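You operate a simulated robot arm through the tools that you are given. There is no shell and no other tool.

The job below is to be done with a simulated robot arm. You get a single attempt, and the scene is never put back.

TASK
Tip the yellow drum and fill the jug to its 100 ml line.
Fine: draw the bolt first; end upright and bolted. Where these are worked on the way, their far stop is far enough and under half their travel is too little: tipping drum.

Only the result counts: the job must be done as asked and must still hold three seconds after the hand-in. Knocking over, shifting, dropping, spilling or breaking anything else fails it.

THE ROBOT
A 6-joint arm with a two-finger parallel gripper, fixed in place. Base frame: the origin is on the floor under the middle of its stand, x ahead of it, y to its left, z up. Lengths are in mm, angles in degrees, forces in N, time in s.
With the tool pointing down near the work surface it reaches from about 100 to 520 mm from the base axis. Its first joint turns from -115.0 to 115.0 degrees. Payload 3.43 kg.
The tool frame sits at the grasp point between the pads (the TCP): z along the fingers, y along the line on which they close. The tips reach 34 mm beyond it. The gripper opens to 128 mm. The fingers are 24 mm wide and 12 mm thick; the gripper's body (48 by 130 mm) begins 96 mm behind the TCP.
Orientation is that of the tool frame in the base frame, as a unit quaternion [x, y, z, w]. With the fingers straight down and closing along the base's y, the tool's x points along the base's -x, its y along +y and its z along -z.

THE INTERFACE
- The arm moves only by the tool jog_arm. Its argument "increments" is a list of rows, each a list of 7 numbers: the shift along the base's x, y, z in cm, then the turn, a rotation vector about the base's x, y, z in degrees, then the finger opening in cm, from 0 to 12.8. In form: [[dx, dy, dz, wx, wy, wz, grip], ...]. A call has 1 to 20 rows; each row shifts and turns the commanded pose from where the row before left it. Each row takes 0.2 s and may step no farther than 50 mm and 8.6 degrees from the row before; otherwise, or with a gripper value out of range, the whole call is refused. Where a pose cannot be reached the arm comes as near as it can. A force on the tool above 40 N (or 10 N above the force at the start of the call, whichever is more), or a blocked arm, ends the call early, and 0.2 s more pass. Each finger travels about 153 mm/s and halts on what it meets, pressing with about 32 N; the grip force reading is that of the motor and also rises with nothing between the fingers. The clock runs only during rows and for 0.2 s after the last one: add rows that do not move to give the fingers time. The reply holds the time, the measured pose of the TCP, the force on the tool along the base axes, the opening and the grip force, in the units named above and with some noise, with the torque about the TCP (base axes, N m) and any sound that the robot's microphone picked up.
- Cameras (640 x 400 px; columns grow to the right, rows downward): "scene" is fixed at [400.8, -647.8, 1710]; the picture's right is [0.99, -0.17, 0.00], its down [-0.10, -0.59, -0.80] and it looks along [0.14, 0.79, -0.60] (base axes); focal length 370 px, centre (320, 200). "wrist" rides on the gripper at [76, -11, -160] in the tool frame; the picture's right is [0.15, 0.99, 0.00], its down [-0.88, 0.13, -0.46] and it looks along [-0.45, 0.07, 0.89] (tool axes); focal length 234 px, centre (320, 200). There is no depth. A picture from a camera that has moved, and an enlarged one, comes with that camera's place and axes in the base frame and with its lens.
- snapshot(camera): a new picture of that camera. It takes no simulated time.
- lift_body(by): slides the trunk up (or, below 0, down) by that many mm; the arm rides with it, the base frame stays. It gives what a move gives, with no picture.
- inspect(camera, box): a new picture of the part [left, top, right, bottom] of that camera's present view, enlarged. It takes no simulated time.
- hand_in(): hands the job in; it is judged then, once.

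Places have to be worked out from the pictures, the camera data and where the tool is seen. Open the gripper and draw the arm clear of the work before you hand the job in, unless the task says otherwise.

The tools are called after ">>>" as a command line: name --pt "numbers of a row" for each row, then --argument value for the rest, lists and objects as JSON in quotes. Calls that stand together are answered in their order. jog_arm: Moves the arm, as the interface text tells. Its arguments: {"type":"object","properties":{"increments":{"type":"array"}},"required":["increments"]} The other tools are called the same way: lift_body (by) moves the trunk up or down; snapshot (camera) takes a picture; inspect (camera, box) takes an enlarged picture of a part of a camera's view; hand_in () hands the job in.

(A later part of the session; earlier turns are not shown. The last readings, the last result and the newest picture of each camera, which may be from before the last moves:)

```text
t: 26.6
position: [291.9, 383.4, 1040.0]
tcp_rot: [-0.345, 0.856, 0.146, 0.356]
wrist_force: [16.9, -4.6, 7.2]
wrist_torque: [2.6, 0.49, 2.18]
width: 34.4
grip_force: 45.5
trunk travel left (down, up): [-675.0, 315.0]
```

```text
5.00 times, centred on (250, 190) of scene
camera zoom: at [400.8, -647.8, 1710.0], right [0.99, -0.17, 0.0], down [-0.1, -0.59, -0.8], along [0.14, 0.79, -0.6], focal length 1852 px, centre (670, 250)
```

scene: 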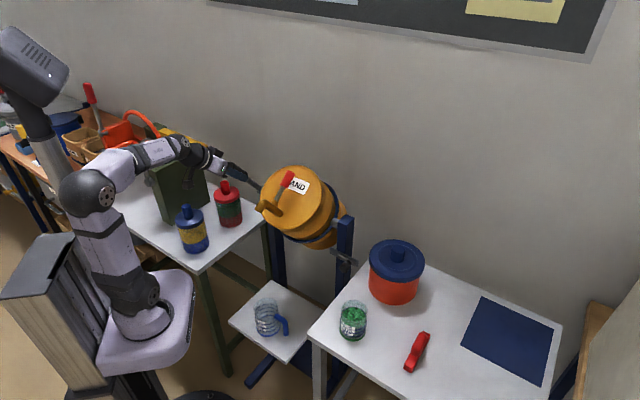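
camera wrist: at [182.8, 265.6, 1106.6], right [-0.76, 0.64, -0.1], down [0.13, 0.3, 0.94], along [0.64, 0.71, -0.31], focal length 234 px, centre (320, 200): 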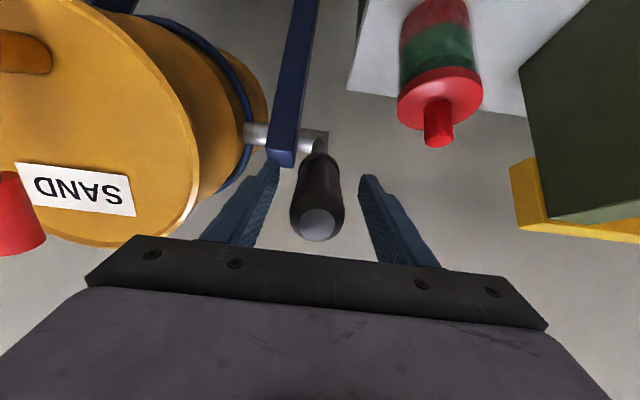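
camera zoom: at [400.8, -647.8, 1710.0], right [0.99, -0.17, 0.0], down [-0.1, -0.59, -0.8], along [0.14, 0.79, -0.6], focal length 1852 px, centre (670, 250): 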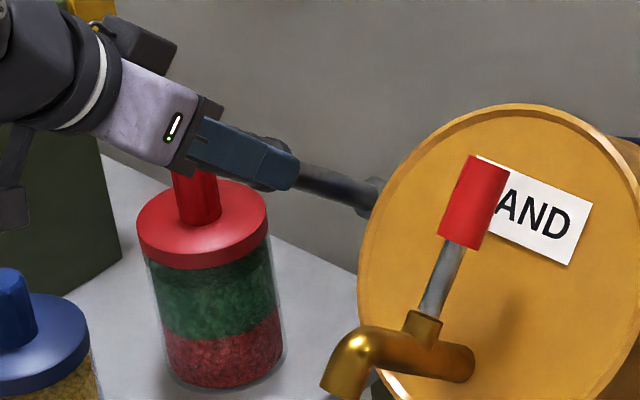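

The drum did move a little, so it wasn't at the stop; the grip had just slipped. I'll keep tipping, but turn the tool with the lever so the pads stay aligned along it, and shift slightly toward +a for the side load.

>>> jog_arm --pt "-0.381 -0.525 -0.74 2.36 -2.35 0 1.5" --pt "-0.367 -0.511 -0.81 2.36 -2.35 0 1.5" --pt "-0.388 -0.39 -0.82 2.36 -2.35 0 1.5"

>>> inspect --camera "scene" --box '[200, 150, 300, 230]'

>>> inspect --camera "scene" --box '[230, 150, 390, 340]'

```text
t: 27.4
position: [279.0, 371.5, 1015.4]
tcp_rot: [-0.333, 0.821, 0.175, 0.429]
wrist_force: [8.9, 3.3, 4.7]
wrist_torque: [1.93, 0.18, 2.59]
width: 34.1
grip_force: 45.2
trunk travel left (down, up): [-675.0, 315.0]
```

```text
5.00 times, centred on (250, 190) of scene
camera zoom: at [400.8, -647.8, 1710.0], right [0.99, -0.17, 0.0], down [-0.1, -0.59, -0.8], along [0.14, 0.79, -0.6], focal length 1852 px, centre (670, 250)
```

zoom: 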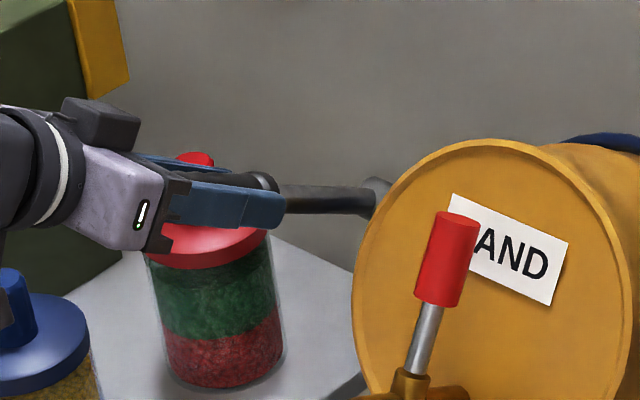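

```text
2.11 times, centred on (310, 245) of scene
camera zoom: at [400.8, -647.8, 1710.0], right [0.99, -0.17, 0.0], down [-0.1, -0.59, -0.8], along [0.14, 0.79, -0.6], focal length 780 px, centre (341, 105)
```

zoom: 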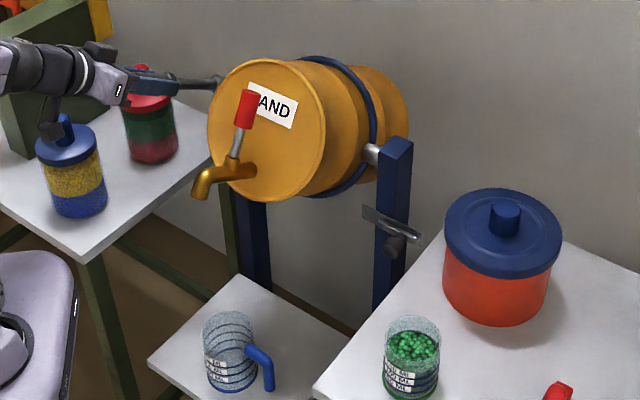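

It's tipping well now, at about 58°, with low forces and no flow yet. I'll continue to about 70°.

>>> jog_arm --pt "-0.283 -0.354 -0.77 2.13 -2.12 0 1.5" --pt "-0.297 -0.298 -0.79 2.13 -2.12 0 1.5" --pt "-0.261 -0.262 -0.81 2.13 -2.12 0 1.5" --pt "-0.226 -0.227 -0.83 2.13 -2.12 0 1.5"

>>> inspect --camera "scene" --box '[200, 150, 300, 230]'

>>> inspect --camera "scene" --box '[230, 150, 390, 340]'

```text
t: 28.4
position: [272.2, 363.1, 989.2]
tcp_rot: [-0.309, 0.778, 0.203, 0.508]
wrist_force: [-8.7, -30.9, 11.5]
wrist_torque: [1.1, 0.34, 2.84]
width: 35.8
grip_force: 44.7
out of reach, approached as far as the arm can: row 3, 4
trunk travel left (down, up): [-675.0, 315.0]
stopped in row 4: the force on the tool passed its limit at 76 N (the readings are from after the stop); the commanded pose is now the measured one
```

```text
5.00 times, centred on (250, 190) of scene
camera zoom: at [400.8, -647.8, 1710.0], right [0.99, -0.17, 0.0], down [-0.1, -0.59, -0.8], along [0.14, 0.79, -0.6], focal length 1852 px, centre (670, 250)
```

zoom: 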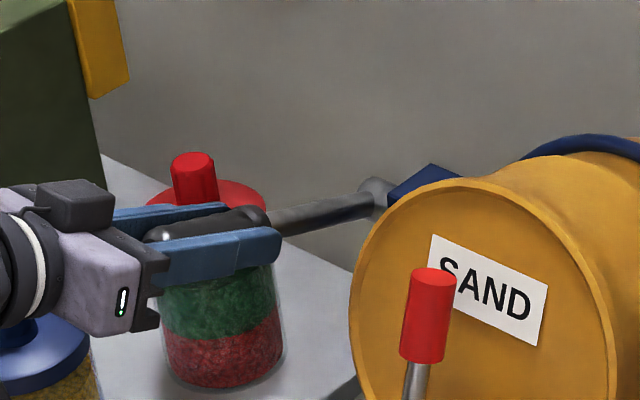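

```text
2.11 times, centred on (310, 245) of scene
camera zoom: at [400.8, -647.8, 1710.0], right [0.99, -0.17, 0.0], down [-0.1, -0.59, -0.8], along [0.14, 0.79, -0.6], focal length 780 px, centre (341, 105)
```

zoom: 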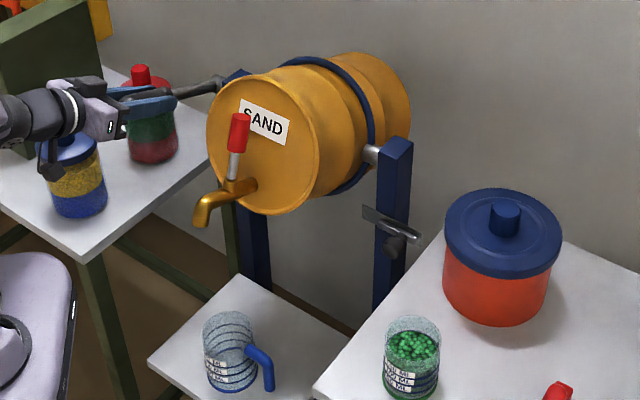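

The arm ran out of reach with the tool this flat (about 67° of tip). I'll release the lever (the drum holds by friction), lift off it, and turn the tool to point straight down so I can work the lever from above.

>>> jog_arm --pt "0 0 0 0 0 0 4.5" --pt "0 0 0 0 0 0 7.0" --pt "0 0 0 0 0 0 7.0" --pt "0 0 3.0 0 0 0 7.0" --pt "0 0 4.0 0 0 0 7.0" --pt "0 0 4.0 -5.67 5.65 0 7.0" --pt "0 0 1.0 -5.67 5.65 0 7.0" --pt "0 0 0 -5.67 5.65 0 7.0" --pt "0 0 0 -5.67 5.65 0 7.0" --pt "0 0 0 -5.67 5.65 0 7.0" --pt "0 0 0 -5.67 5.65 0 7.0" --pt "0 0 0 -5.67 5.65 0 7.0"

>>> snapshot --camera "wrist"

>>> snapshot --camera "scene"

```text
t: 31.0
position: [275.2, 378.9, 1103.3]
tcp_rot: [-0.375, 0.923, 0.02, 0.083]
wrist_force: [-0.5, 0.3, -0.4]
wrist_torque: [-0.02, 0.03, 0.03]
width: 69.9
grip_force: 0.1
out of reach, approached as far as the arm can: row 6
trunk travel left (down, up): [-675.0, 315.0]
```

```text
taken
camera wrist: at [207.7, 303.0, 1249.4], right [-0.79, 0.61, -0.05], down [0.47, 0.65, 0.59], along [0.39, 0.45, -0.8], focal length 234 px, centre (320, 200)
```

wrist: 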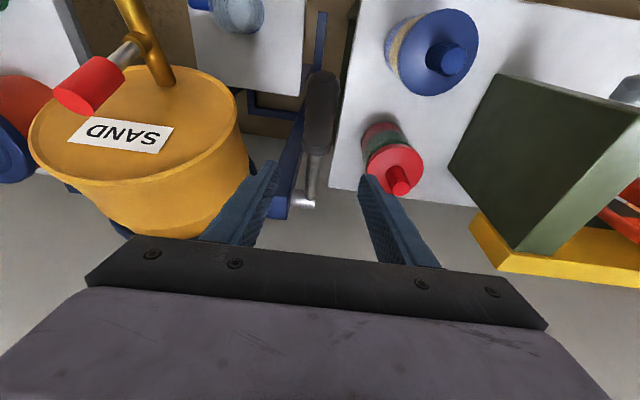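

```text
taken
```

scene: 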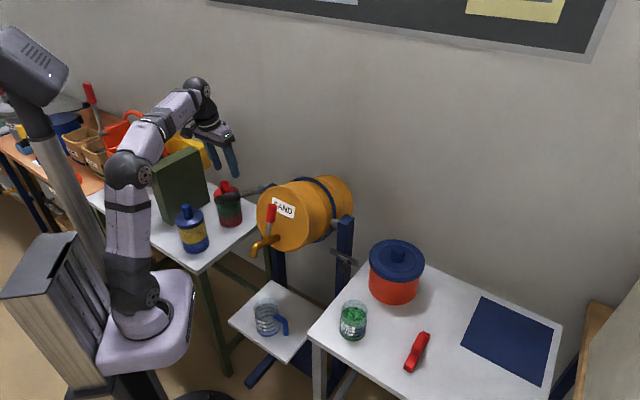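

The tool now points almost straight down, above and slightly to the side of the lever. I'll centre it over the grip and check before descending.

>>> jog_arm --pt "-0.2 -0.9 -1.5 0 0 0 7.0" --pt "-0.2 -0.9 -1.5 0 0 0 7.0" --pt "0 0 0 0 0 0 7.0"

>>> snapshot --camera "wrist"

```text
t: 31.8
position: [271.3, 360.4, 1074.5]
tcp_rot: [-0.374, 0.923, 0.021, 0.085]
wrist_force: [0.5, 0.2, 0.3]
wrist_torque: [-0.02, 0.02, -0.04]
width: 69.9
grip_force: 0.1
trunk travel left (down, up): [-675.0, 315.0]
```

```text
taken
camera wrist: at [203.1, 284.5, 1219.6], right [-0.79, 0.61, -0.05], down [0.47, 0.65, 0.6], along [0.4, 0.45, -0.8], focal length 234 px, centre (320, 200)
```

wrist: 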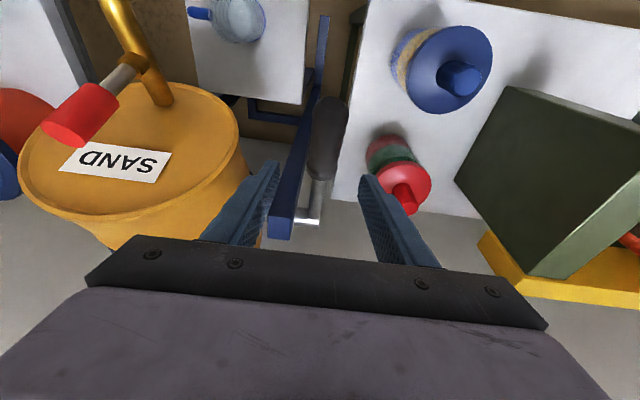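

The lever is centred between the fingers. I'll descend about 80 mm to straddle the grip and close.

>>> jog_arm --pt "0 0 -2.8 0 0 0 7.0" --pt "0 0 -2.8 0 0 0 7.0" --pt "0 0 -2.6 0 0 0 7.0" --pt "0 0 0 0 0 0 5.0" --pt "0 0 0 0 0 0 3.0" --pt "0 0 0 0 0 0 1.5" --pt "0 0 0 0 0 0 1.5"

>>> inspect --camera "scene" --box '[200, 150, 300, 230]'

>>> snapshot --camera "wrist"

```text
t: 33.4
position: [270.9, 363.4, 991.6]
tcp_rot: [-0.377, 0.922, 0.022, 0.085]
wrist_force: [-4.3, 4.3, -2.6]
wrist_torque: [0.66, 0.45, 1.51]
width: 33.7
grip_force: 44.7
trunk travel left (down, up): [-675.0, 315.0]
```

```text
5.00 times, centred on (250, 190) of scene
camera zoom: at [400.8, -647.8, 1710.0], right [0.99, -0.17, 0.0], down [-0.1, -0.59, -0.8], along [0.14, 0.79, -0.6], focal length 1852 px, centre (670, 250)
```

zoom: 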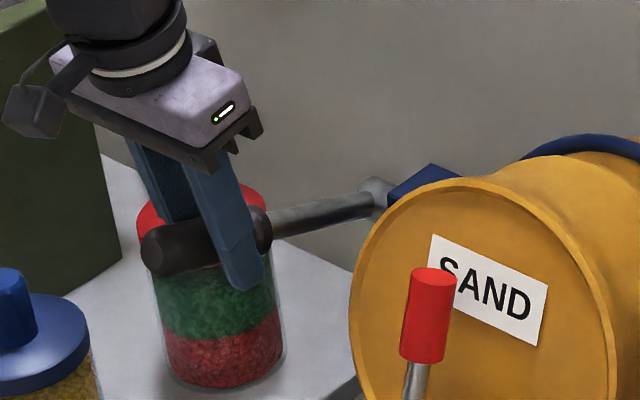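

```text
taken
camera wrist: at [202.6, 285.7, 1137.1], right [-0.79, 0.61, -0.05], down [0.46, 0.65, 0.6], along [0.4, 0.45, -0.8], focal length 234 px, centre (320, 200)
```

wrist: 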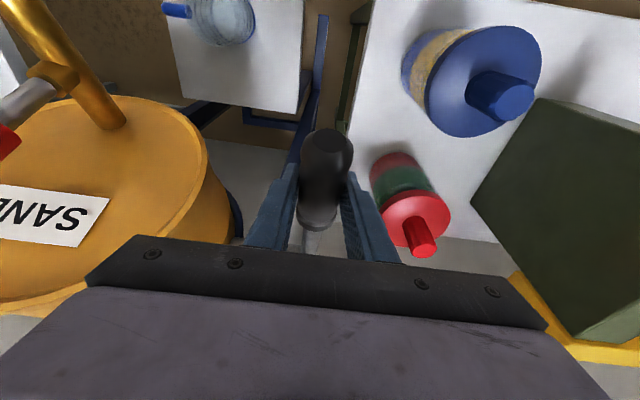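

I have the lever from above at about 67°. I'll swing on to about 77° and check for flow and the stop.

>>> jog_arm --pt "-0.19 -0.19 -0.72 0 0 0 1.5" --pt "-0.19 -0.19 -0.72 0 0 0 1.5" --pt "-0.14 -0.14 -0.71 0 0 0 1.5" --pt "-0.14 -0.14 -0.71 0 0 0 1.5"

>>> inspect --camera "scene" --box '[200, 150, 300, 230]'

>>> inspect --camera "scene" --box '[230, 150, 390, 340]'

```text
t: 34.4
position: [264.9, 357.3, 964.5]
tcp_rot: [-0.376, 0.922, 0.022, 0.087]
wrist_force: [-1.5, 10.2, 7.9]
wrist_torque: [1.16, -0.64, 1.18]
width: 34.2
grip_force: 44.7
trunk travel left (down, up): [-675.0, 315.0]
```

```text
5.00 times, centred on (250, 190) of scene
camera zoom: at [400.8, -647.8, 1710.0], right [0.99, -0.17, 0.0], down [-0.1, -0.59, -0.8], along [0.14, 0.79, -0.6], focal length 1852 px, centre (670, 250)
```

zoom: 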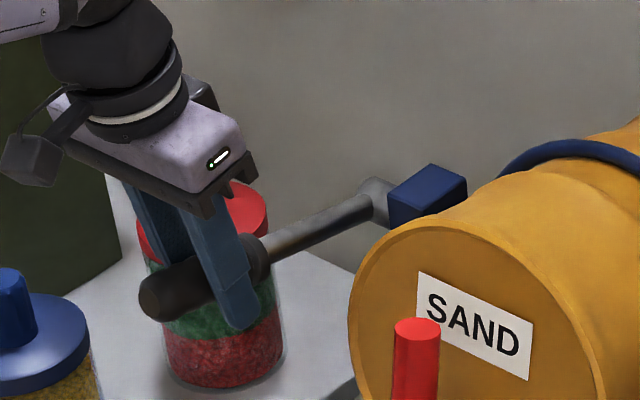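

```text
2.11 times, centred on (310, 245) of scene
camera zoom: at [400.8, -647.8, 1710.0], right [0.99, -0.17, 0.0], down [-0.1, -0.59, -0.8], along [0.14, 0.79, -0.6], focal length 780 px, centre (341, 105)
```

zoom: 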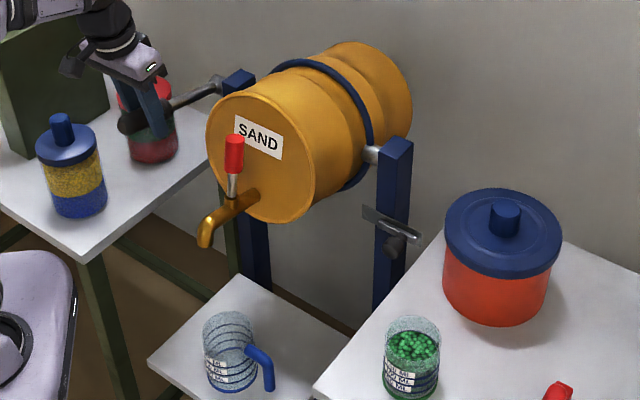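

Smooth, now about 77° and still no flow. I'll go on to about 87°.

>>> jog_arm --pt "-0.095 -0.096 -0.725 0 0 0 1.5" --pt "-0.095 -0.096 -0.725 0 0 0 1.5" --pt "-0.05 -0.05 -0.735 0 0 0 1.5" --pt "-0.05 -0.05 -0.735 0 0 0 1.5"

>>> inspect --camera "scene" --box '[200, 150, 300, 230]'

>>> inspect --camera "scene" --box '[230, 150, 390, 340]'

```text
t: 35.4
position: [260.8, 354.4, 934.9]
tcp_rot: [-0.375, 0.923, 0.021, 0.086]
wrist_force: [-3.2, 10.1, 9.3]
wrist_torque: [0.93, -0.75, 1.12]
width: 33.6
grip_force: 44.9
trunk travel left (down, up): [-675.0, 315.0]
```

```text
5.00 times, centred on (250, 190) of scene
camera zoom: at [400.8, -647.8, 1710.0], right [0.99, -0.17, 0.0], down [-0.1, -0.59, -0.8], along [0.14, 0.79, -0.6], focal length 1852 px, centre (670, 250)
```

zoom: 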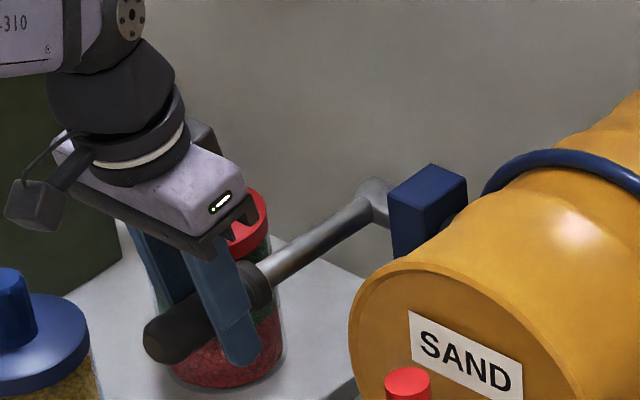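

```text
2.11 times, centred on (310, 245) of scene
camera zoom: at [400.8, -647.8, 1710.0], right [0.99, -0.17, 0.0], down [-0.1, -0.59, -0.8], along [0.14, 0.79, -0.6], focal length 780 px, centre (341, 105)
```

zoom: 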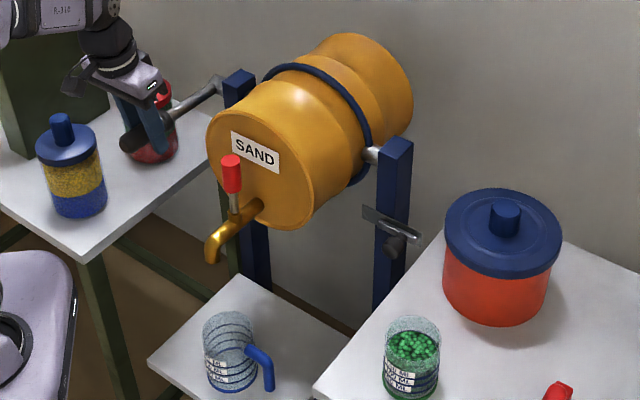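

About 87° now with the outlet pointing straight down, and still no flow or stop. I'll push on gently in smaller steps to find the far stop.

>>> jog_arm --pt "-0.01 -0.01 -0.6 0 0 0 1.5" --pt "0 0 -0.6 0 0 0 1.5" --pt "0.02 0.02 -0.6 0 0 0 1.5" --pt "0.03 0.03 -0.6 0 0 0 1.5"

>>> inspect --camera "scene" --box '[200, 150, 300, 230]'

>>> inspect --camera "scene" --box '[230, 150, 390, 340]'

```text
t: 36.4
position: [261.5, 352.4, 914.4]
tcp_rot: [-0.375, 0.922, 0.023, 0.089]
wrist_force: [-6.6, 5.2, 32.5]
wrist_torque: [-0.17, 0.1, 1.09]
width: 33.7
grip_force: 45.0
trunk travel left (down, up): [-675.0, 315.0]
```

```text
5.00 times, centred on (250, 190) of scene
camera zoom: at [400.8, -647.8, 1710.0], right [0.99, -0.17, 0.0], down [-0.1, -0.59, -0.8], along [0.14, 0.79, -0.6], focal length 1852 px, centre (670, 250)
```

zoom: 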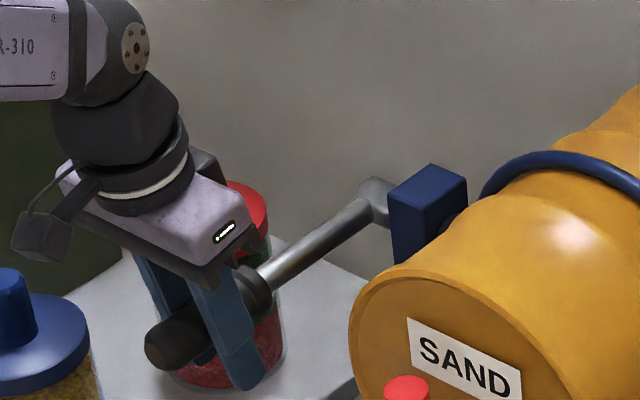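

```text
2.11 times, centred on (310, 245) of scene
camera zoom: at [400.8, -647.8, 1710.0], right [0.99, -0.17, 0.0], down [-0.1, -0.59, -0.8], along [0.14, 0.79, -0.6], focal length 780 px, centre (341, 105)
```

zoom: 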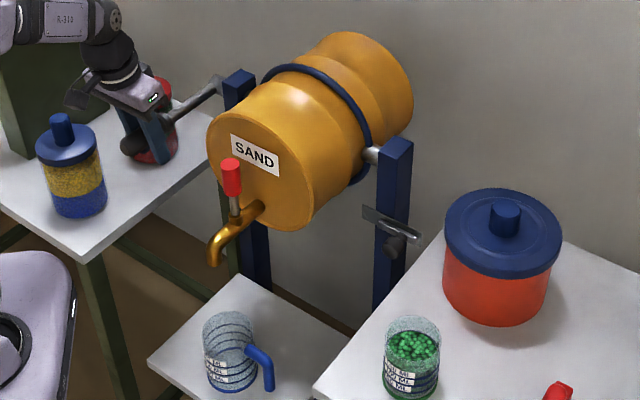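

The force reached 32 N while the drum stopped at about 90°, so this is the far stop, with the outlet facing down over the jug and still no flow. The red tap handle on the spout must control it. I'll release the crank, rise clear, and see whether the drum holds.

>>> jog_arm --pt "0 0 0.4 0 0 0 1.5" --pt "0 0 0 0 0 0 4.5" --pt "0 0 0 0 0 0 7.0" --pt "0 0 0 0 0 0 7.0" --pt "0 0 3.0 0 0 0 7.0" --pt "0 0 4.0 0 0 0 7.0" --pt "0 0 4.0 0 0 0 7.0" --pt "0 0 4.0 0 0 0 7.0"

>>> snapshot --camera "wrist"

>>> inspect --camera "scene" --box '[230, 150, 390, 340]'

>>> inspect --camera "scene" --box '[240, 210, 320, 290]'

```text
t: 38.2
position: [262.5, 351.5, 1063.9]
tcp_rot: [-0.375, 0.923, 0.021, 0.084]
wrist_force: [0.3, -0.2, 0.6]
wrist_torque: [0.03, -0.01, -0.01]
width: 70.0
grip_force: 0.0
trunk travel left (down, up): [-675.0, 315.0]
```

```text
taken
camera wrist: at [194.2, 275.2, 1210.3], right [-0.79, 0.61, -0.05], down [0.47, 0.65, 0.6], along [0.4, 0.45, -0.8], focal length 234 px, centre (320, 200)
```

wrist: 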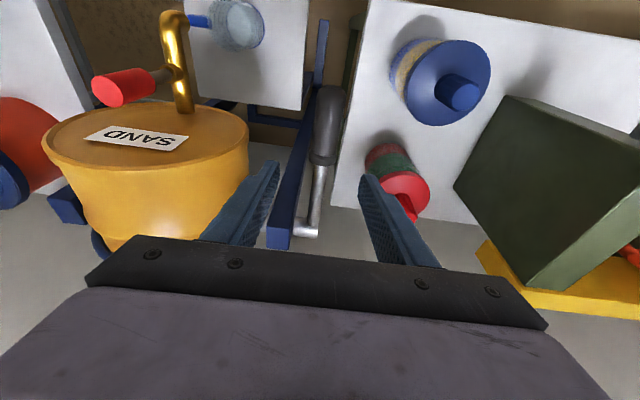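

```text
2.11 times, centred on (310, 245) of scene
camera zoom: at [400.8, -647.8, 1710.0], right [0.99, -0.17, 0.0], down [-0.1, -0.59, -0.8], along [0.14, 0.79, -0.6], focal length 780 px, centre (341, 105)
```

zoom: 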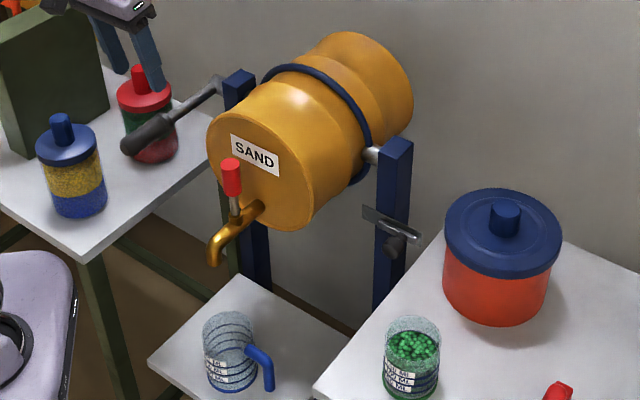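

```text
5.00 times, centred on (280, 250) of scene
camera zoom: at [400.8, -647.8, 1710.0], right [0.99, -0.17, 0.0], down [-0.1, -0.59, -0.8], along [0.14, 0.79, -0.6], focal length 1852 px, centre (520, -50)
```

zoom: 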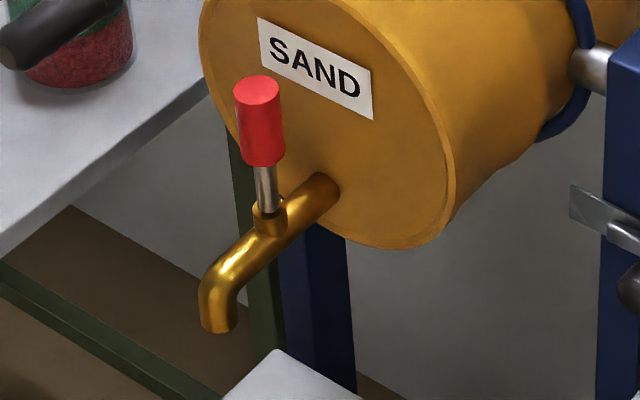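

The drum holds at its far stop. The tap is now clear: a red handle on a rod standing straight up from a collar on the spout. I'll enlarge it in the wrist view to locate it.

>>> inspect --camera "wrist" --box '[80, 0, 240, 140]'

>>> inspect --camera "scene" --box '[240, 290, 300, 345]'

```text
2.86 times, centred on (160, 70) of wrist
camera zoom: at [194.2, 275.2, 1210.3], right [-0.79, 0.61, -0.05], down [0.47, 0.65, 0.6], along [0.4, 0.45, -0.8], focal length 669 px, centre (777, 571)
```

zoom: 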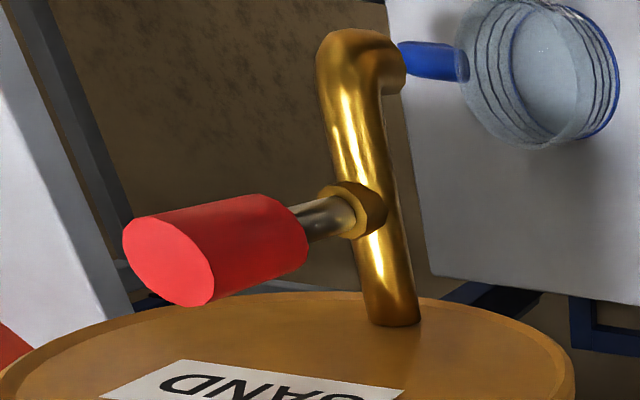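

```text
7.27 times, centred on (270, 318) of scene
camera zoom: at [400.8, -647.8, 1710.0], right [0.99, -0.17, 0.0], down [-0.1, -0.59, -0.8], along [0.14, 0.79, -0.6], focal length 2694 px, centre (684, -654)
```

zoom: 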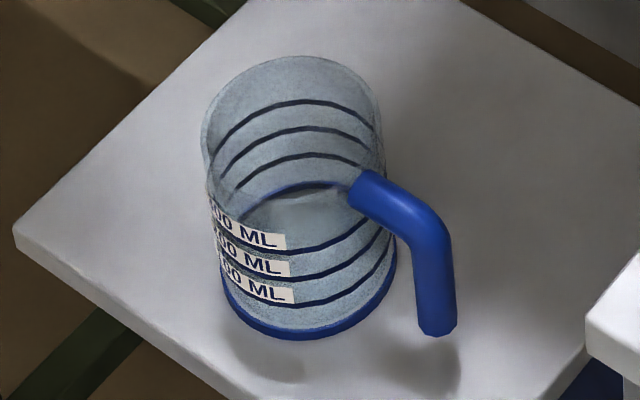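

The handle stands near (392, 187), red from z≈940 to 990, and the outlet at about (354, 153, 840) is right above the jug. I'll move over the handle with the tool pointing down.

>>> jog_arm --pt "2.6 -3.28 0.4 0 0 0 7.0" --pt "2.6 -3.28 0.4 0 0 0 7.0" --pt "2.6 -3.28 0.4 0 0 0 7.0" --pt "2.6 -3.28 0.4 0 0 0 6.0" --pt "2.6 -3.28 0.0 0 0 0 6.0" --pt "0 0 0 0 0 0 6.0"

>>> snapshot --camera "wrist"

>>> inspect --camera "scene" --box '[210, 160, 350, 340]'

```text
t: 39.6
position: [392.4, 187.5, 1082.7]
tcp_rot: [-0.375, 0.923, 0.022, 0.084]
wrist_force: [0.3, -0.4, 0.1]
wrist_torque: [0.01, 0.01, 0.0]
width: 60.3
grip_force: 0.1
trunk travel left (down, up): [-675.0, 315.0]
```

```text
taken
camera wrist: at [324.0, 110.5, 1226.4], right [-0.79, 0.61, -0.05], down [0.47, 0.65, 0.6], along [0.4, 0.45, -0.8], focal length 234 px, centre (320, 200)
```

wrist: 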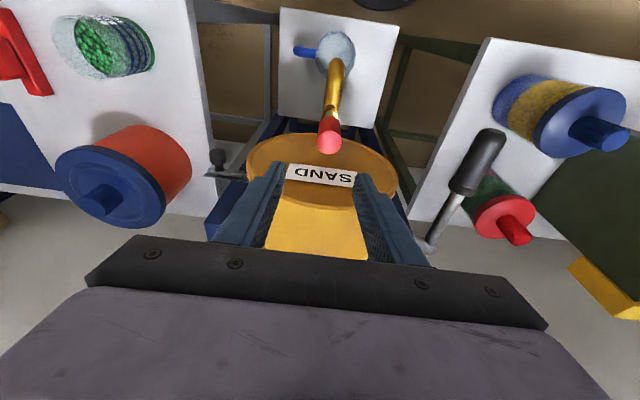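

```text
2.22 times, centred on (280, 250) of scene
camera zoom: at [400.8, -647.8, 1710.0], right [0.99, -0.17, 0.0], down [-0.1, -0.59, -0.8], along [0.14, 0.79, -0.6], focal length 823 px, centre (409, 89)
```

zoom: 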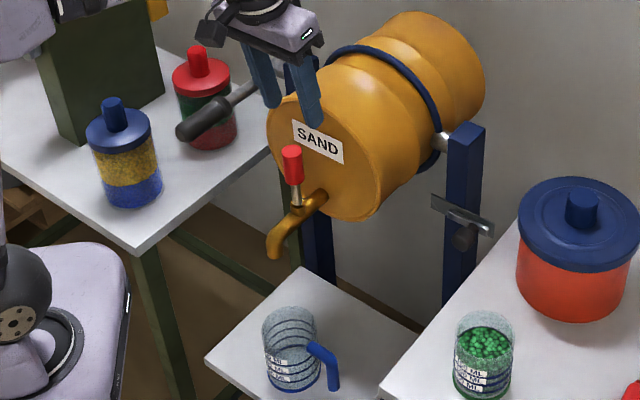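

The handle is almost exactly below the TCP. I'll descend to straddle the red grip with the fingers open and check.

>>> jog_arm --pt "-0.1 0.1 -2.9 0 0 0 6.0" --pt "-0.1 0.1 -2.9 0 0 0 6.0" --pt "0 0 -2.9 0 0 0 6.0" --pt "0 0 -2.7 0 0 0 6.0" --pt "0 0 0 0 0 0 6.0"

>>> snapshot --camera "wrist"

>>> inspect --camera "scene" --box '[230, 190, 310, 290]'

```text
t: 40.8
position: [390.5, 190.9, 965.3]
tcp_rot: [-0.375, 0.923, 0.022, 0.085]
wrist_force: [-0.4, 0.0, -0.2]
wrist_torque: [0.02, 0.02, 0.0]
width: 60.2
grip_force: 0.0
trunk travel left (down, up): [-675.0, 315.0]
```

```text
taken
camera wrist: at [321.7, 113.8, 1111.6], right [-0.79, 0.61, -0.05], down [0.47, 0.65, 0.6], along [0.4, 0.45, -0.8], focal length 234 px, centre (320, 200)
```

wrist: 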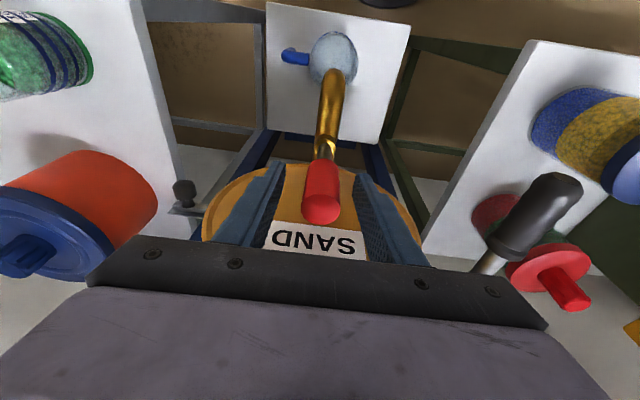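

```text
4.00 times, centred on (270, 240) of scene
camera zoom: at [400.8, -647.8, 1710.0], right [0.99, -0.17, 0.0], down [-0.1, -0.59, -0.8], along [0.14, 0.79, -0.6], focal length 1482 px, centre (520, 40)
```

zoom: 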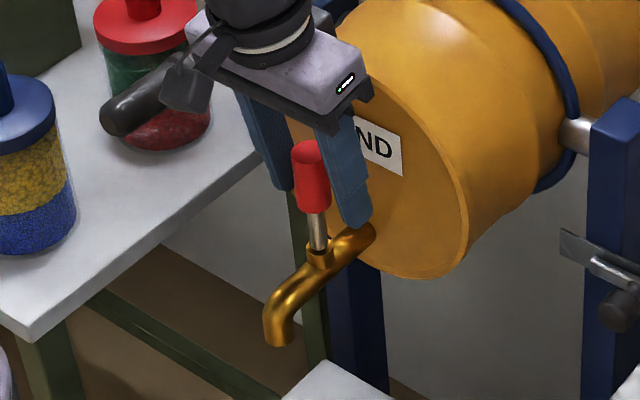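

The fingers straddle the red handle. I'll shift 3 mm toward it, close gently, and check the force and the jug.

>>> jog_arm --pt "-0.25 -0.1 0 0 0 0 5.0" --pt "0 0 0 0 0 0 3.5" --pt "0 0 0 0 0 0 2.6" --pt "0 0 0 0 0 0 2.2" --pt "0 0 0 0 0 0 2.2"

>>> snapshot --camera "wrist"

>>> inspect --camera "scene" --box '[230, 190, 310, 290]'

```text
t: 42.0
position: [387.3, 189.5, 966.8]
tcp_rot: [-0.374, 0.923, 0.022, 0.085]
wrist_force: [-0.2, -0.1, 1.2]
wrist_torque: [1.81, 1.71, -0.12]
width: 27.2
grip_force: 44.8
trunk travel left (down, up): [-675.0, 315.0]
```

```text
taken
camera wrist: at [319.2, 112.4, 1111.9], right [-0.79, 0.61, -0.05], down [0.47, 0.65, 0.6], along [0.4, 0.45, -0.8], focal length 234 px, centre (320, 200)
```

wrist: 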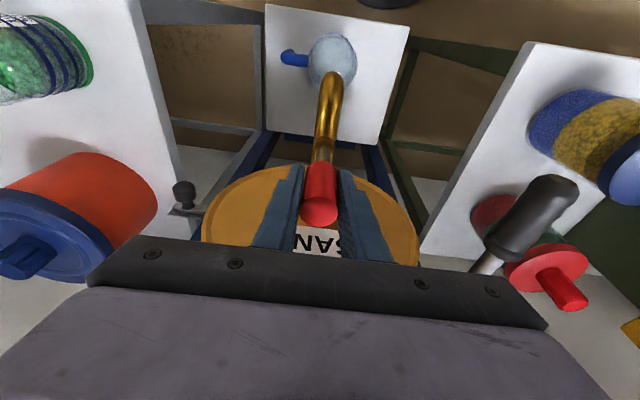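

```text
4.00 times, centred on (270, 240) of scene
camera zoom: at [400.8, -647.8, 1710.0], right [0.99, -0.17, 0.0], down [-0.1, -0.59, -0.8], along [0.14, 0.79, -0.6], focal length 1482 px, centre (520, 40)
```

zoom: 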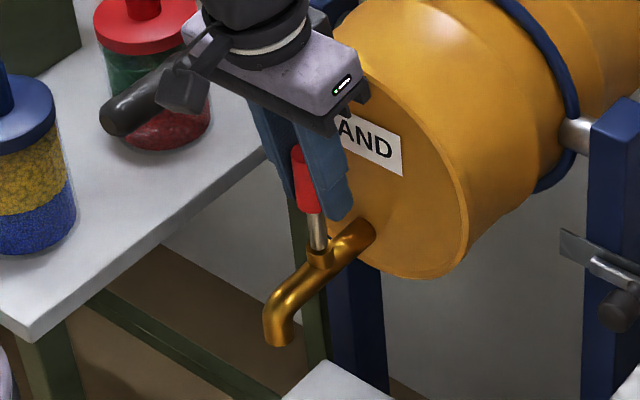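

The handle is firmly held at 27 mm. Now a small test pull toward the robot (+n), reading the force and checking for flow.

>>> jog_arm --pt "-0.2 -0.2 0 0 0 0 2.0" --pt "-0.2 -0.2 0 0 0 0 2.0"

>>> inspect --camera "scene" --box '[230, 190, 310, 290]'

>>> inspect --camera "scene" --box '[240, 290, 300, 345]'

```text
t: 42.6
position: [387.1, 189.3, 967.0]
tcp_rot: [-0.374, 0.923, 0.023, 0.088]
wrist_force: [11.1, 15.7, 1.2]
wrist_torque: [2.51, 0.62, -0.1]
width: 27.5
grip_force: 44.9
trunk travel left (down, up): [-675.0, 315.0]
```

```text
4.00 times, centred on (270, 240) of scene
camera zoom: at [400.8, -647.8, 1710.0], right [0.99, -0.17, 0.0], down [-0.1, -0.59, -0.8], along [0.14, 0.79, -0.6], focal length 1482 px, centre (520, 40)
```

zoom: 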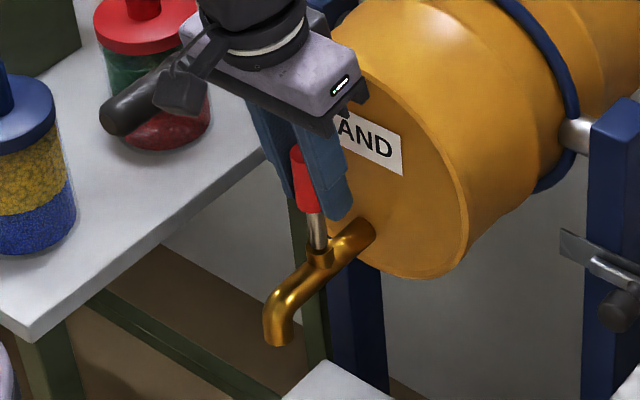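

```text
7.27 times, centred on (270, 318) of scene
camera zoom: at [400.8, -647.8, 1710.0], right [0.99, -0.17, 0.0], down [-0.1, -0.59, -0.8], along [0.14, 0.79, -0.6], focal length 2694 px, centre (684, -654)
```

zoom: 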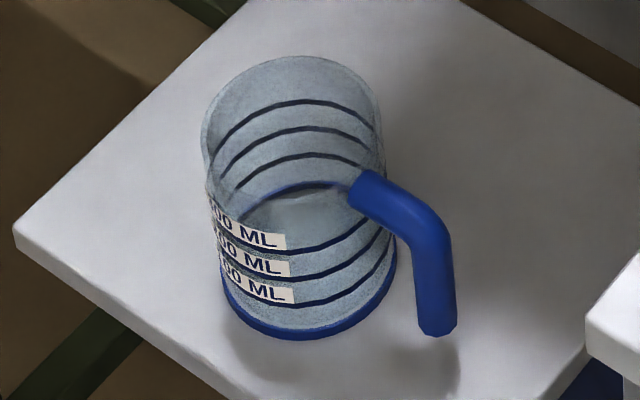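

The handle didn't move with 19 N toward +n, so that direction is rigid. I'll return and test the opposite direction (-n).

>>> jog_arm --pt "0.2 0.2 0 0 0 0 2.0" --pt "0.2 0.2 0 0 0 0 2.0" --pt "0.2 0.2 0 0 0 0 2.0" --pt "0.15 0.15 0 0 0 0 2.0"

>>> inspect --camera "scene" --box '[230, 190, 310, 290]'

```text
t: 43.6
position: [386.5, 188.8, 966.1]
tcp_rot: [-0.375, 0.923, 0.022, 0.082]
wrist_force: [-14.9, -8.0, 8.6]
wrist_torque: [2.18, 1.17, -0.16]
width: 27.2
grip_force: 45.3
trunk travel left (down, up): [-675.0, 315.0]
```

```text
4.00 times, centred on (270, 240) of scene
camera zoom: at [400.8, -647.8, 1710.0], right [0.99, -0.17, 0.0], down [-0.1, -0.59, -0.8], along [0.14, 0.79, -0.6], focal length 1482 px, centre (520, 40)
```

zoom: 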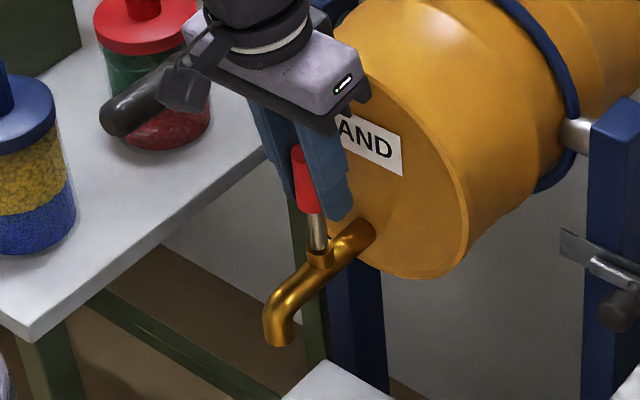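

It's rigid in both n directions. I'll return to neutral and test sideways (+a).

>>> jog_arm --pt "-0.35 -0.35 0 0 0 0 2.0" --pt "0.2 -0.2 0 0 0 0 2.0" --pt "0.2 -0.2 0 0 0 0 2.0"

>>> inspect --camera "scene" --box '[230, 190, 310, 290]'

>>> inspect --camera "scene" --box '[240, 290, 300, 345]'

```text
t: 44.4
position: [386.4, 189.9, 966.1]
tcp_rot: [-0.375, 0.923, 0.024, 0.083]
wrist_force: [-22.0, 17.0, 0.7]
wrist_torque: [1.36, 1.62, 0.23]
width: 27.0
grip_force: 44.8
trunk travel left (down, up): [-675.0, 315.0]
```

```text
4.00 times, centred on (270, 240) of scene
camera zoom: at [400.8, -647.8, 1710.0], right [0.99, -0.17, 0.0], down [-0.1, -0.59, -0.8], along [0.14, 0.79, -0.6], focal length 1482 px, centre (520, 40)
```

zoom: 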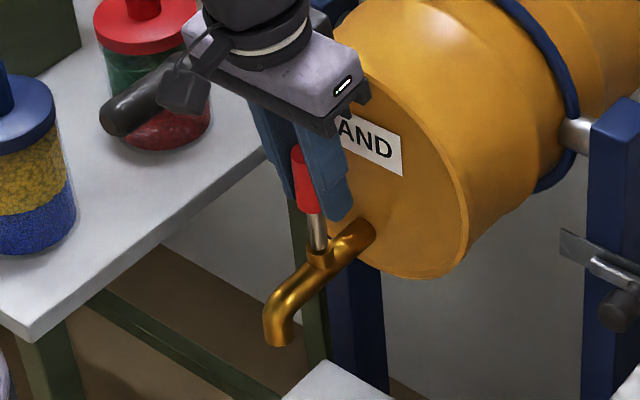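

```text
7.27 times, centred on (270, 318) of scene
camera zoom: at [400.8, -647.8, 1710.0], right [0.99, -0.17, 0.0], down [-0.1, -0.59, -0.8], along [0.14, 0.79, -0.6], focal length 2694 px, centre (684, -654)
```

zoom: 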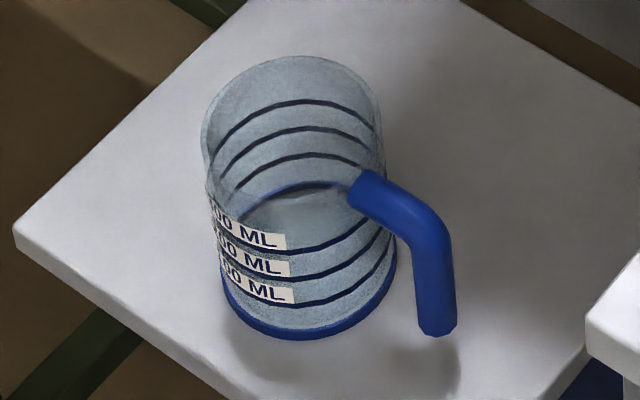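

Sideways was stiff too, but with the pads clamped those tests also resist tilting, so they prove little. I'll return to neutral and try twisting the handle about its own axis by a few degrees.

>>> jog_arm --pt "-0.4 0.4 0 0 0 0 2.0" --pt "0 0 0 0 0 4 2.0" --pt "0 0 0 0 0 4 2.0"

>>> inspect --camera "scene" --box '[230, 190, 310, 290]'

>>> inspect --camera "scene" --box '[240, 290, 300, 345]'

```text
t: 45.2
position: [387.8, 190.3, 966.9]
tcp_rot: [-0.438, 0.895, 0.027, 0.084]
wrist_force: [-4.6, 6.7, -2.6]
wrist_torque: [1.75, 1.44, -0.41]
width: 27.8
grip_force: 45.1
trunk travel left (down, up): [-675.0, 315.0]
```

```text
4.00 times, centred on (270, 240) of scene
camera zoom: at [400.8, -647.8, 1710.0], right [0.99, -0.17, 0.0], down [-0.1, -0.59, -0.8], along [0.14, 0.79, -0.6], focal length 1482 px, centre (520, 40)
```

zoom: 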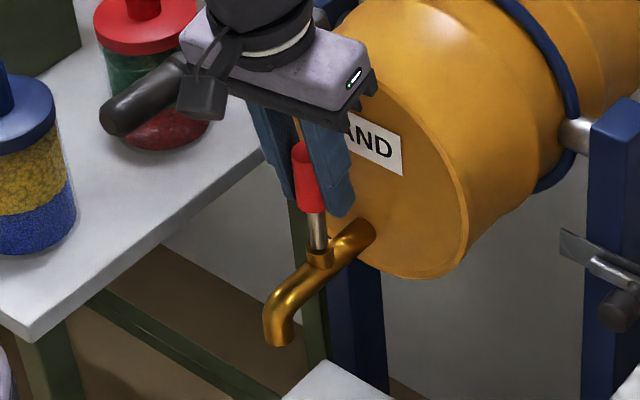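

```text
7.27 times, centred on (270, 318) of scene
camera zoom: at [400.8, -647.8, 1710.0], right [0.99, -0.17, 0.0], down [-0.1, -0.59, -0.8], along [0.14, 0.79, -0.6], focal length 2694 px, centre (684, -654)
```

zoom: 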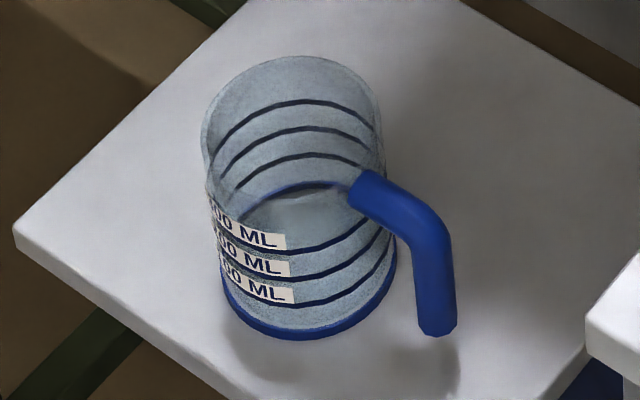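

Twisting gives only pad friction and no flow. I'll untwist, then try swinging the handle toward +n as a hinged lever, with the tool tilting along the arc about the collar.

>>> jog_arm --pt "0 0 0 0 0 -8 2.0" --pt "-0.3 -0.3 0 2.12 -2.12 0 2.0" --pt "-0.3 -0.3 -0.03 2.12 -2.12 0 2.0"

>>> inspect --camera "scene" --box '[230, 190, 310, 290]'

>>> snapshot --camera "wrist"

```text
t: 46.0
position: [381.4, 183.6, 966.3]
tcp_rot: [-0.371, 0.918, 0.043, 0.135]
wrist_force: [-2.2, 5.4, -1.0]
wrist_torque: [1.75, 1.44, 0.18]
width: 27.5
grip_force: 44.8
trunk travel left (down, up): [-675.0, 315.0]
```

```text
4.00 times, centred on (270, 240) of scene
camera zoom: at [400.8, -647.8, 1710.0], right [0.99, -0.17, 0.0], down [-0.1, -0.59, -0.8], along [0.14, 0.79, -0.6], focal length 1482 px, centre (520, 40)
```

zoom: 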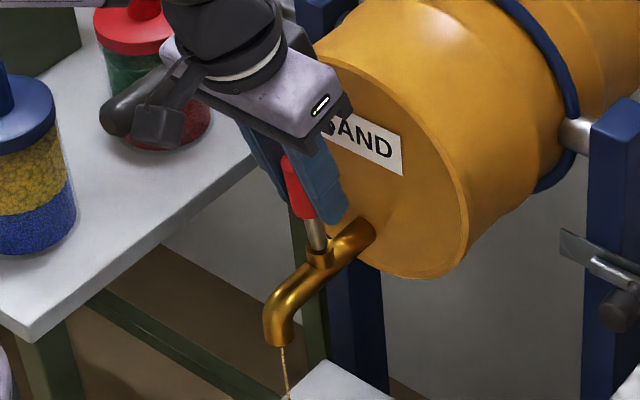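

```text
taken
camera wrist: at [303.1, 96.6, 1100.2], right [-0.79, 0.61, -0.06], down [0.42, 0.6, 0.68], along [0.46, 0.51, -0.73], focal length 234 px, centre (320, 200)
```

wrist: 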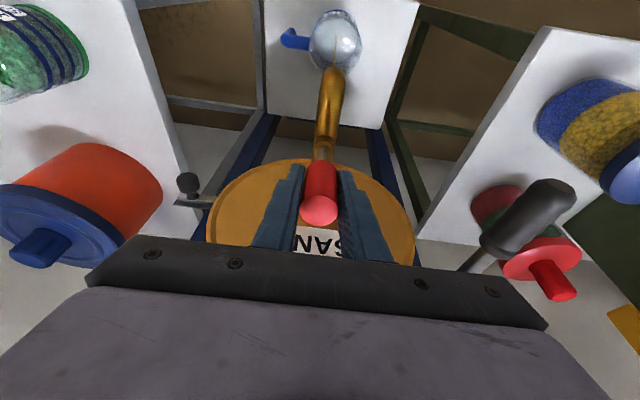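

A thin stream of sand came out: the tap opens by pulling the handle toward the robot. I'll check the jug at this small opening.

>>> inspect --camera "scene" --box '[240, 290, 300, 345]'

>>> inspect --camera "scene" --box '[230, 260, 310, 345]'

```text
7.27 times, centred on (270, 318) of scene
camera zoom: at [400.8, -647.8, 1710.0], right [0.99, -0.17, 0.0], down [-0.1, -0.59, -0.8], along [0.14, 0.79, -0.6], focal length 2694 px, centre (684, -654)
```

zoom: 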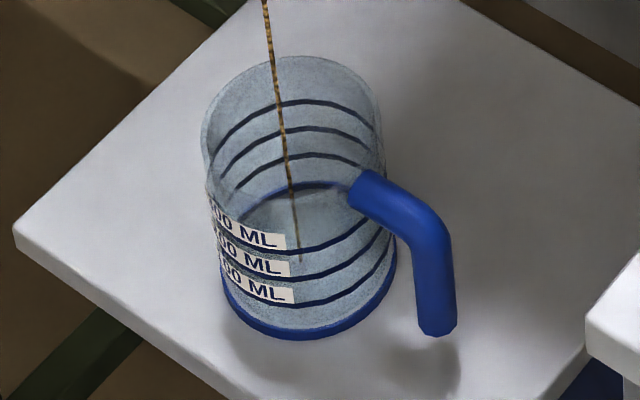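

```text
4.71 times, centred on (270, 302) of scene
camera zoom: at [400.8, -647.8, 1710.0], right [0.99, -0.17, 0.0], down [-0.1, -0.59, -0.8], along [0.14, 0.79, -0.6], focal length 1743 px, centre (555, -282)
```

zoom: 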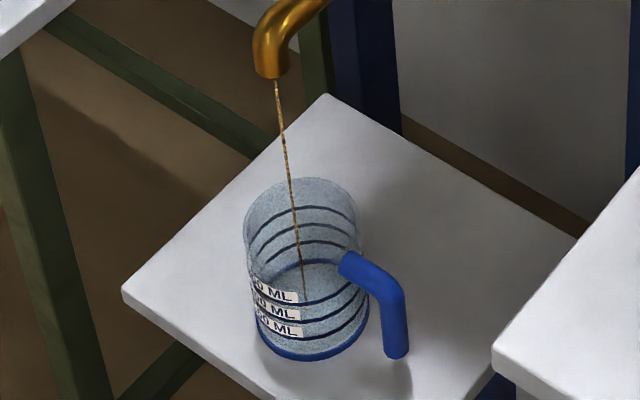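

The stream falls cleanly into the jug. Before waiting, I'll read the jug's labels closely to know which line is 100 ml.

>>> inspect --camera "scene" --box '[258, 313, 288, 337]'

>>> inspect --camera "wrist" --box '[290, 0, 390, 80]'

```text
16.00 times, centred on (273, 325) of scene
camera zoom: at [400.8, -647.8, 1710.0], right [0.99, -0.17, 0.0], down [-0.1, -0.59, -0.8], along [0.14, 0.79, -0.6], focal length 5928 px, centre (1072, -1800)
```

zoom: 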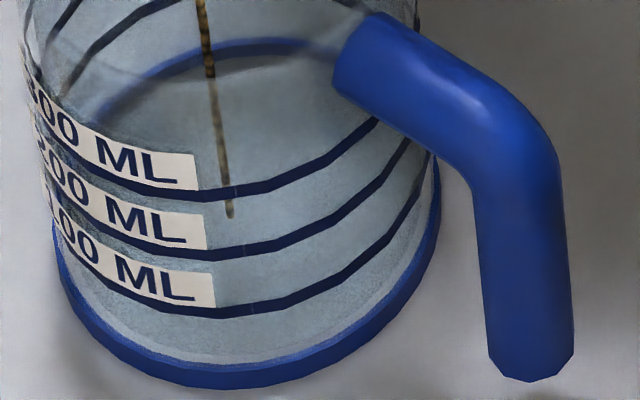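

```text
5.00 times, centred on (340, 40) of wrist
camera zoom: at [303.1, 96.6, 1100.2], right [-0.79, 0.61, -0.06], down [0.42, 0.6, 0.68], along [0.46, 0.51, -0.73], focal length 1171 px, centre (220, 1000)
```

zoom: 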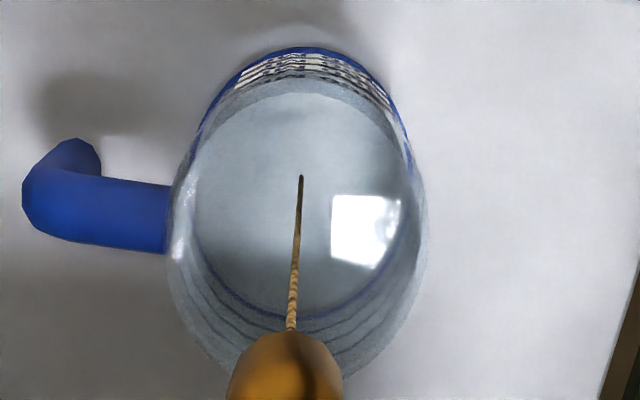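

The lines read 300, 200 and 100 ml from top to bottom, so the target is the lowest ring. I'll hold this small opening for about 1 s and measure the fill rate.

>>> jog_arm --pt "0 0 0 0 0 0 2.0" --pt "0 0 0 0 0 0 2.0" --pt "0 0 0 0 0 0 2.0" --pt "0 0 0 0 0 0 2.0"

>>> inspect --camera "scene" --box '[253, 308, 293, 340]'

>>> inspect --camera "wrist" --box '[290, 0, 390, 80]'

```text
t: 47.0
position: [382.1, 183.3, 965.7]
tcp_rot: [-0.371, 0.918, 0.041, 0.133]
wrist_force: [-1.0, 7.1, 1.8]
wrist_torque: [1.86, 1.33, 0.23]
width: 27.5
grip_force: 44.8
trunk travel left (down, up): [-675.0, 315.0]
```

```text
12.50 times, centred on (273, 324) of scene
camera zoom: at [400.8, -647.8, 1710.0], right [0.99, -0.17, 0.0], down [-0.1, -0.59, -0.8], along [0.14, 0.79, -0.6], focal length 4631 px, centre (908, -1350)
```

zoom: 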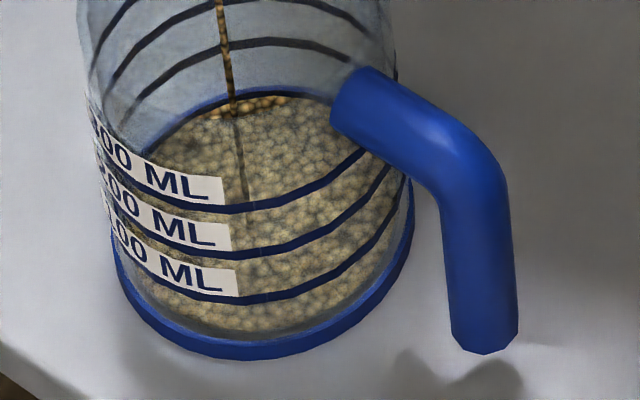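

```text
5.00 times, centred on (340, 40) of wrist
camera zoom: at [303.3, 96.6, 1100.2], right [-0.79, 0.61, -0.06], down [0.42, 0.6, 0.68], along [0.45, 0.51, -0.73], focal length 1171 px, centre (220, 1000)
```

zoom: 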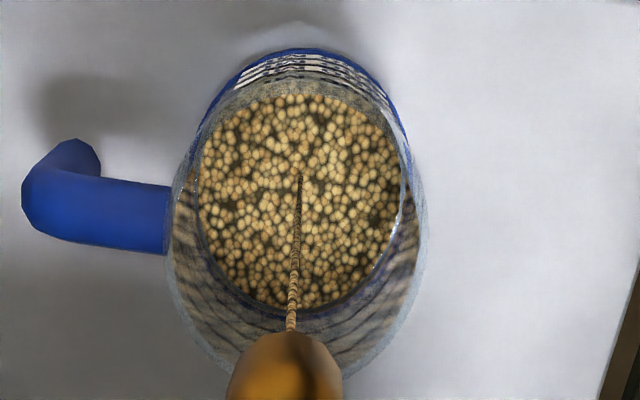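

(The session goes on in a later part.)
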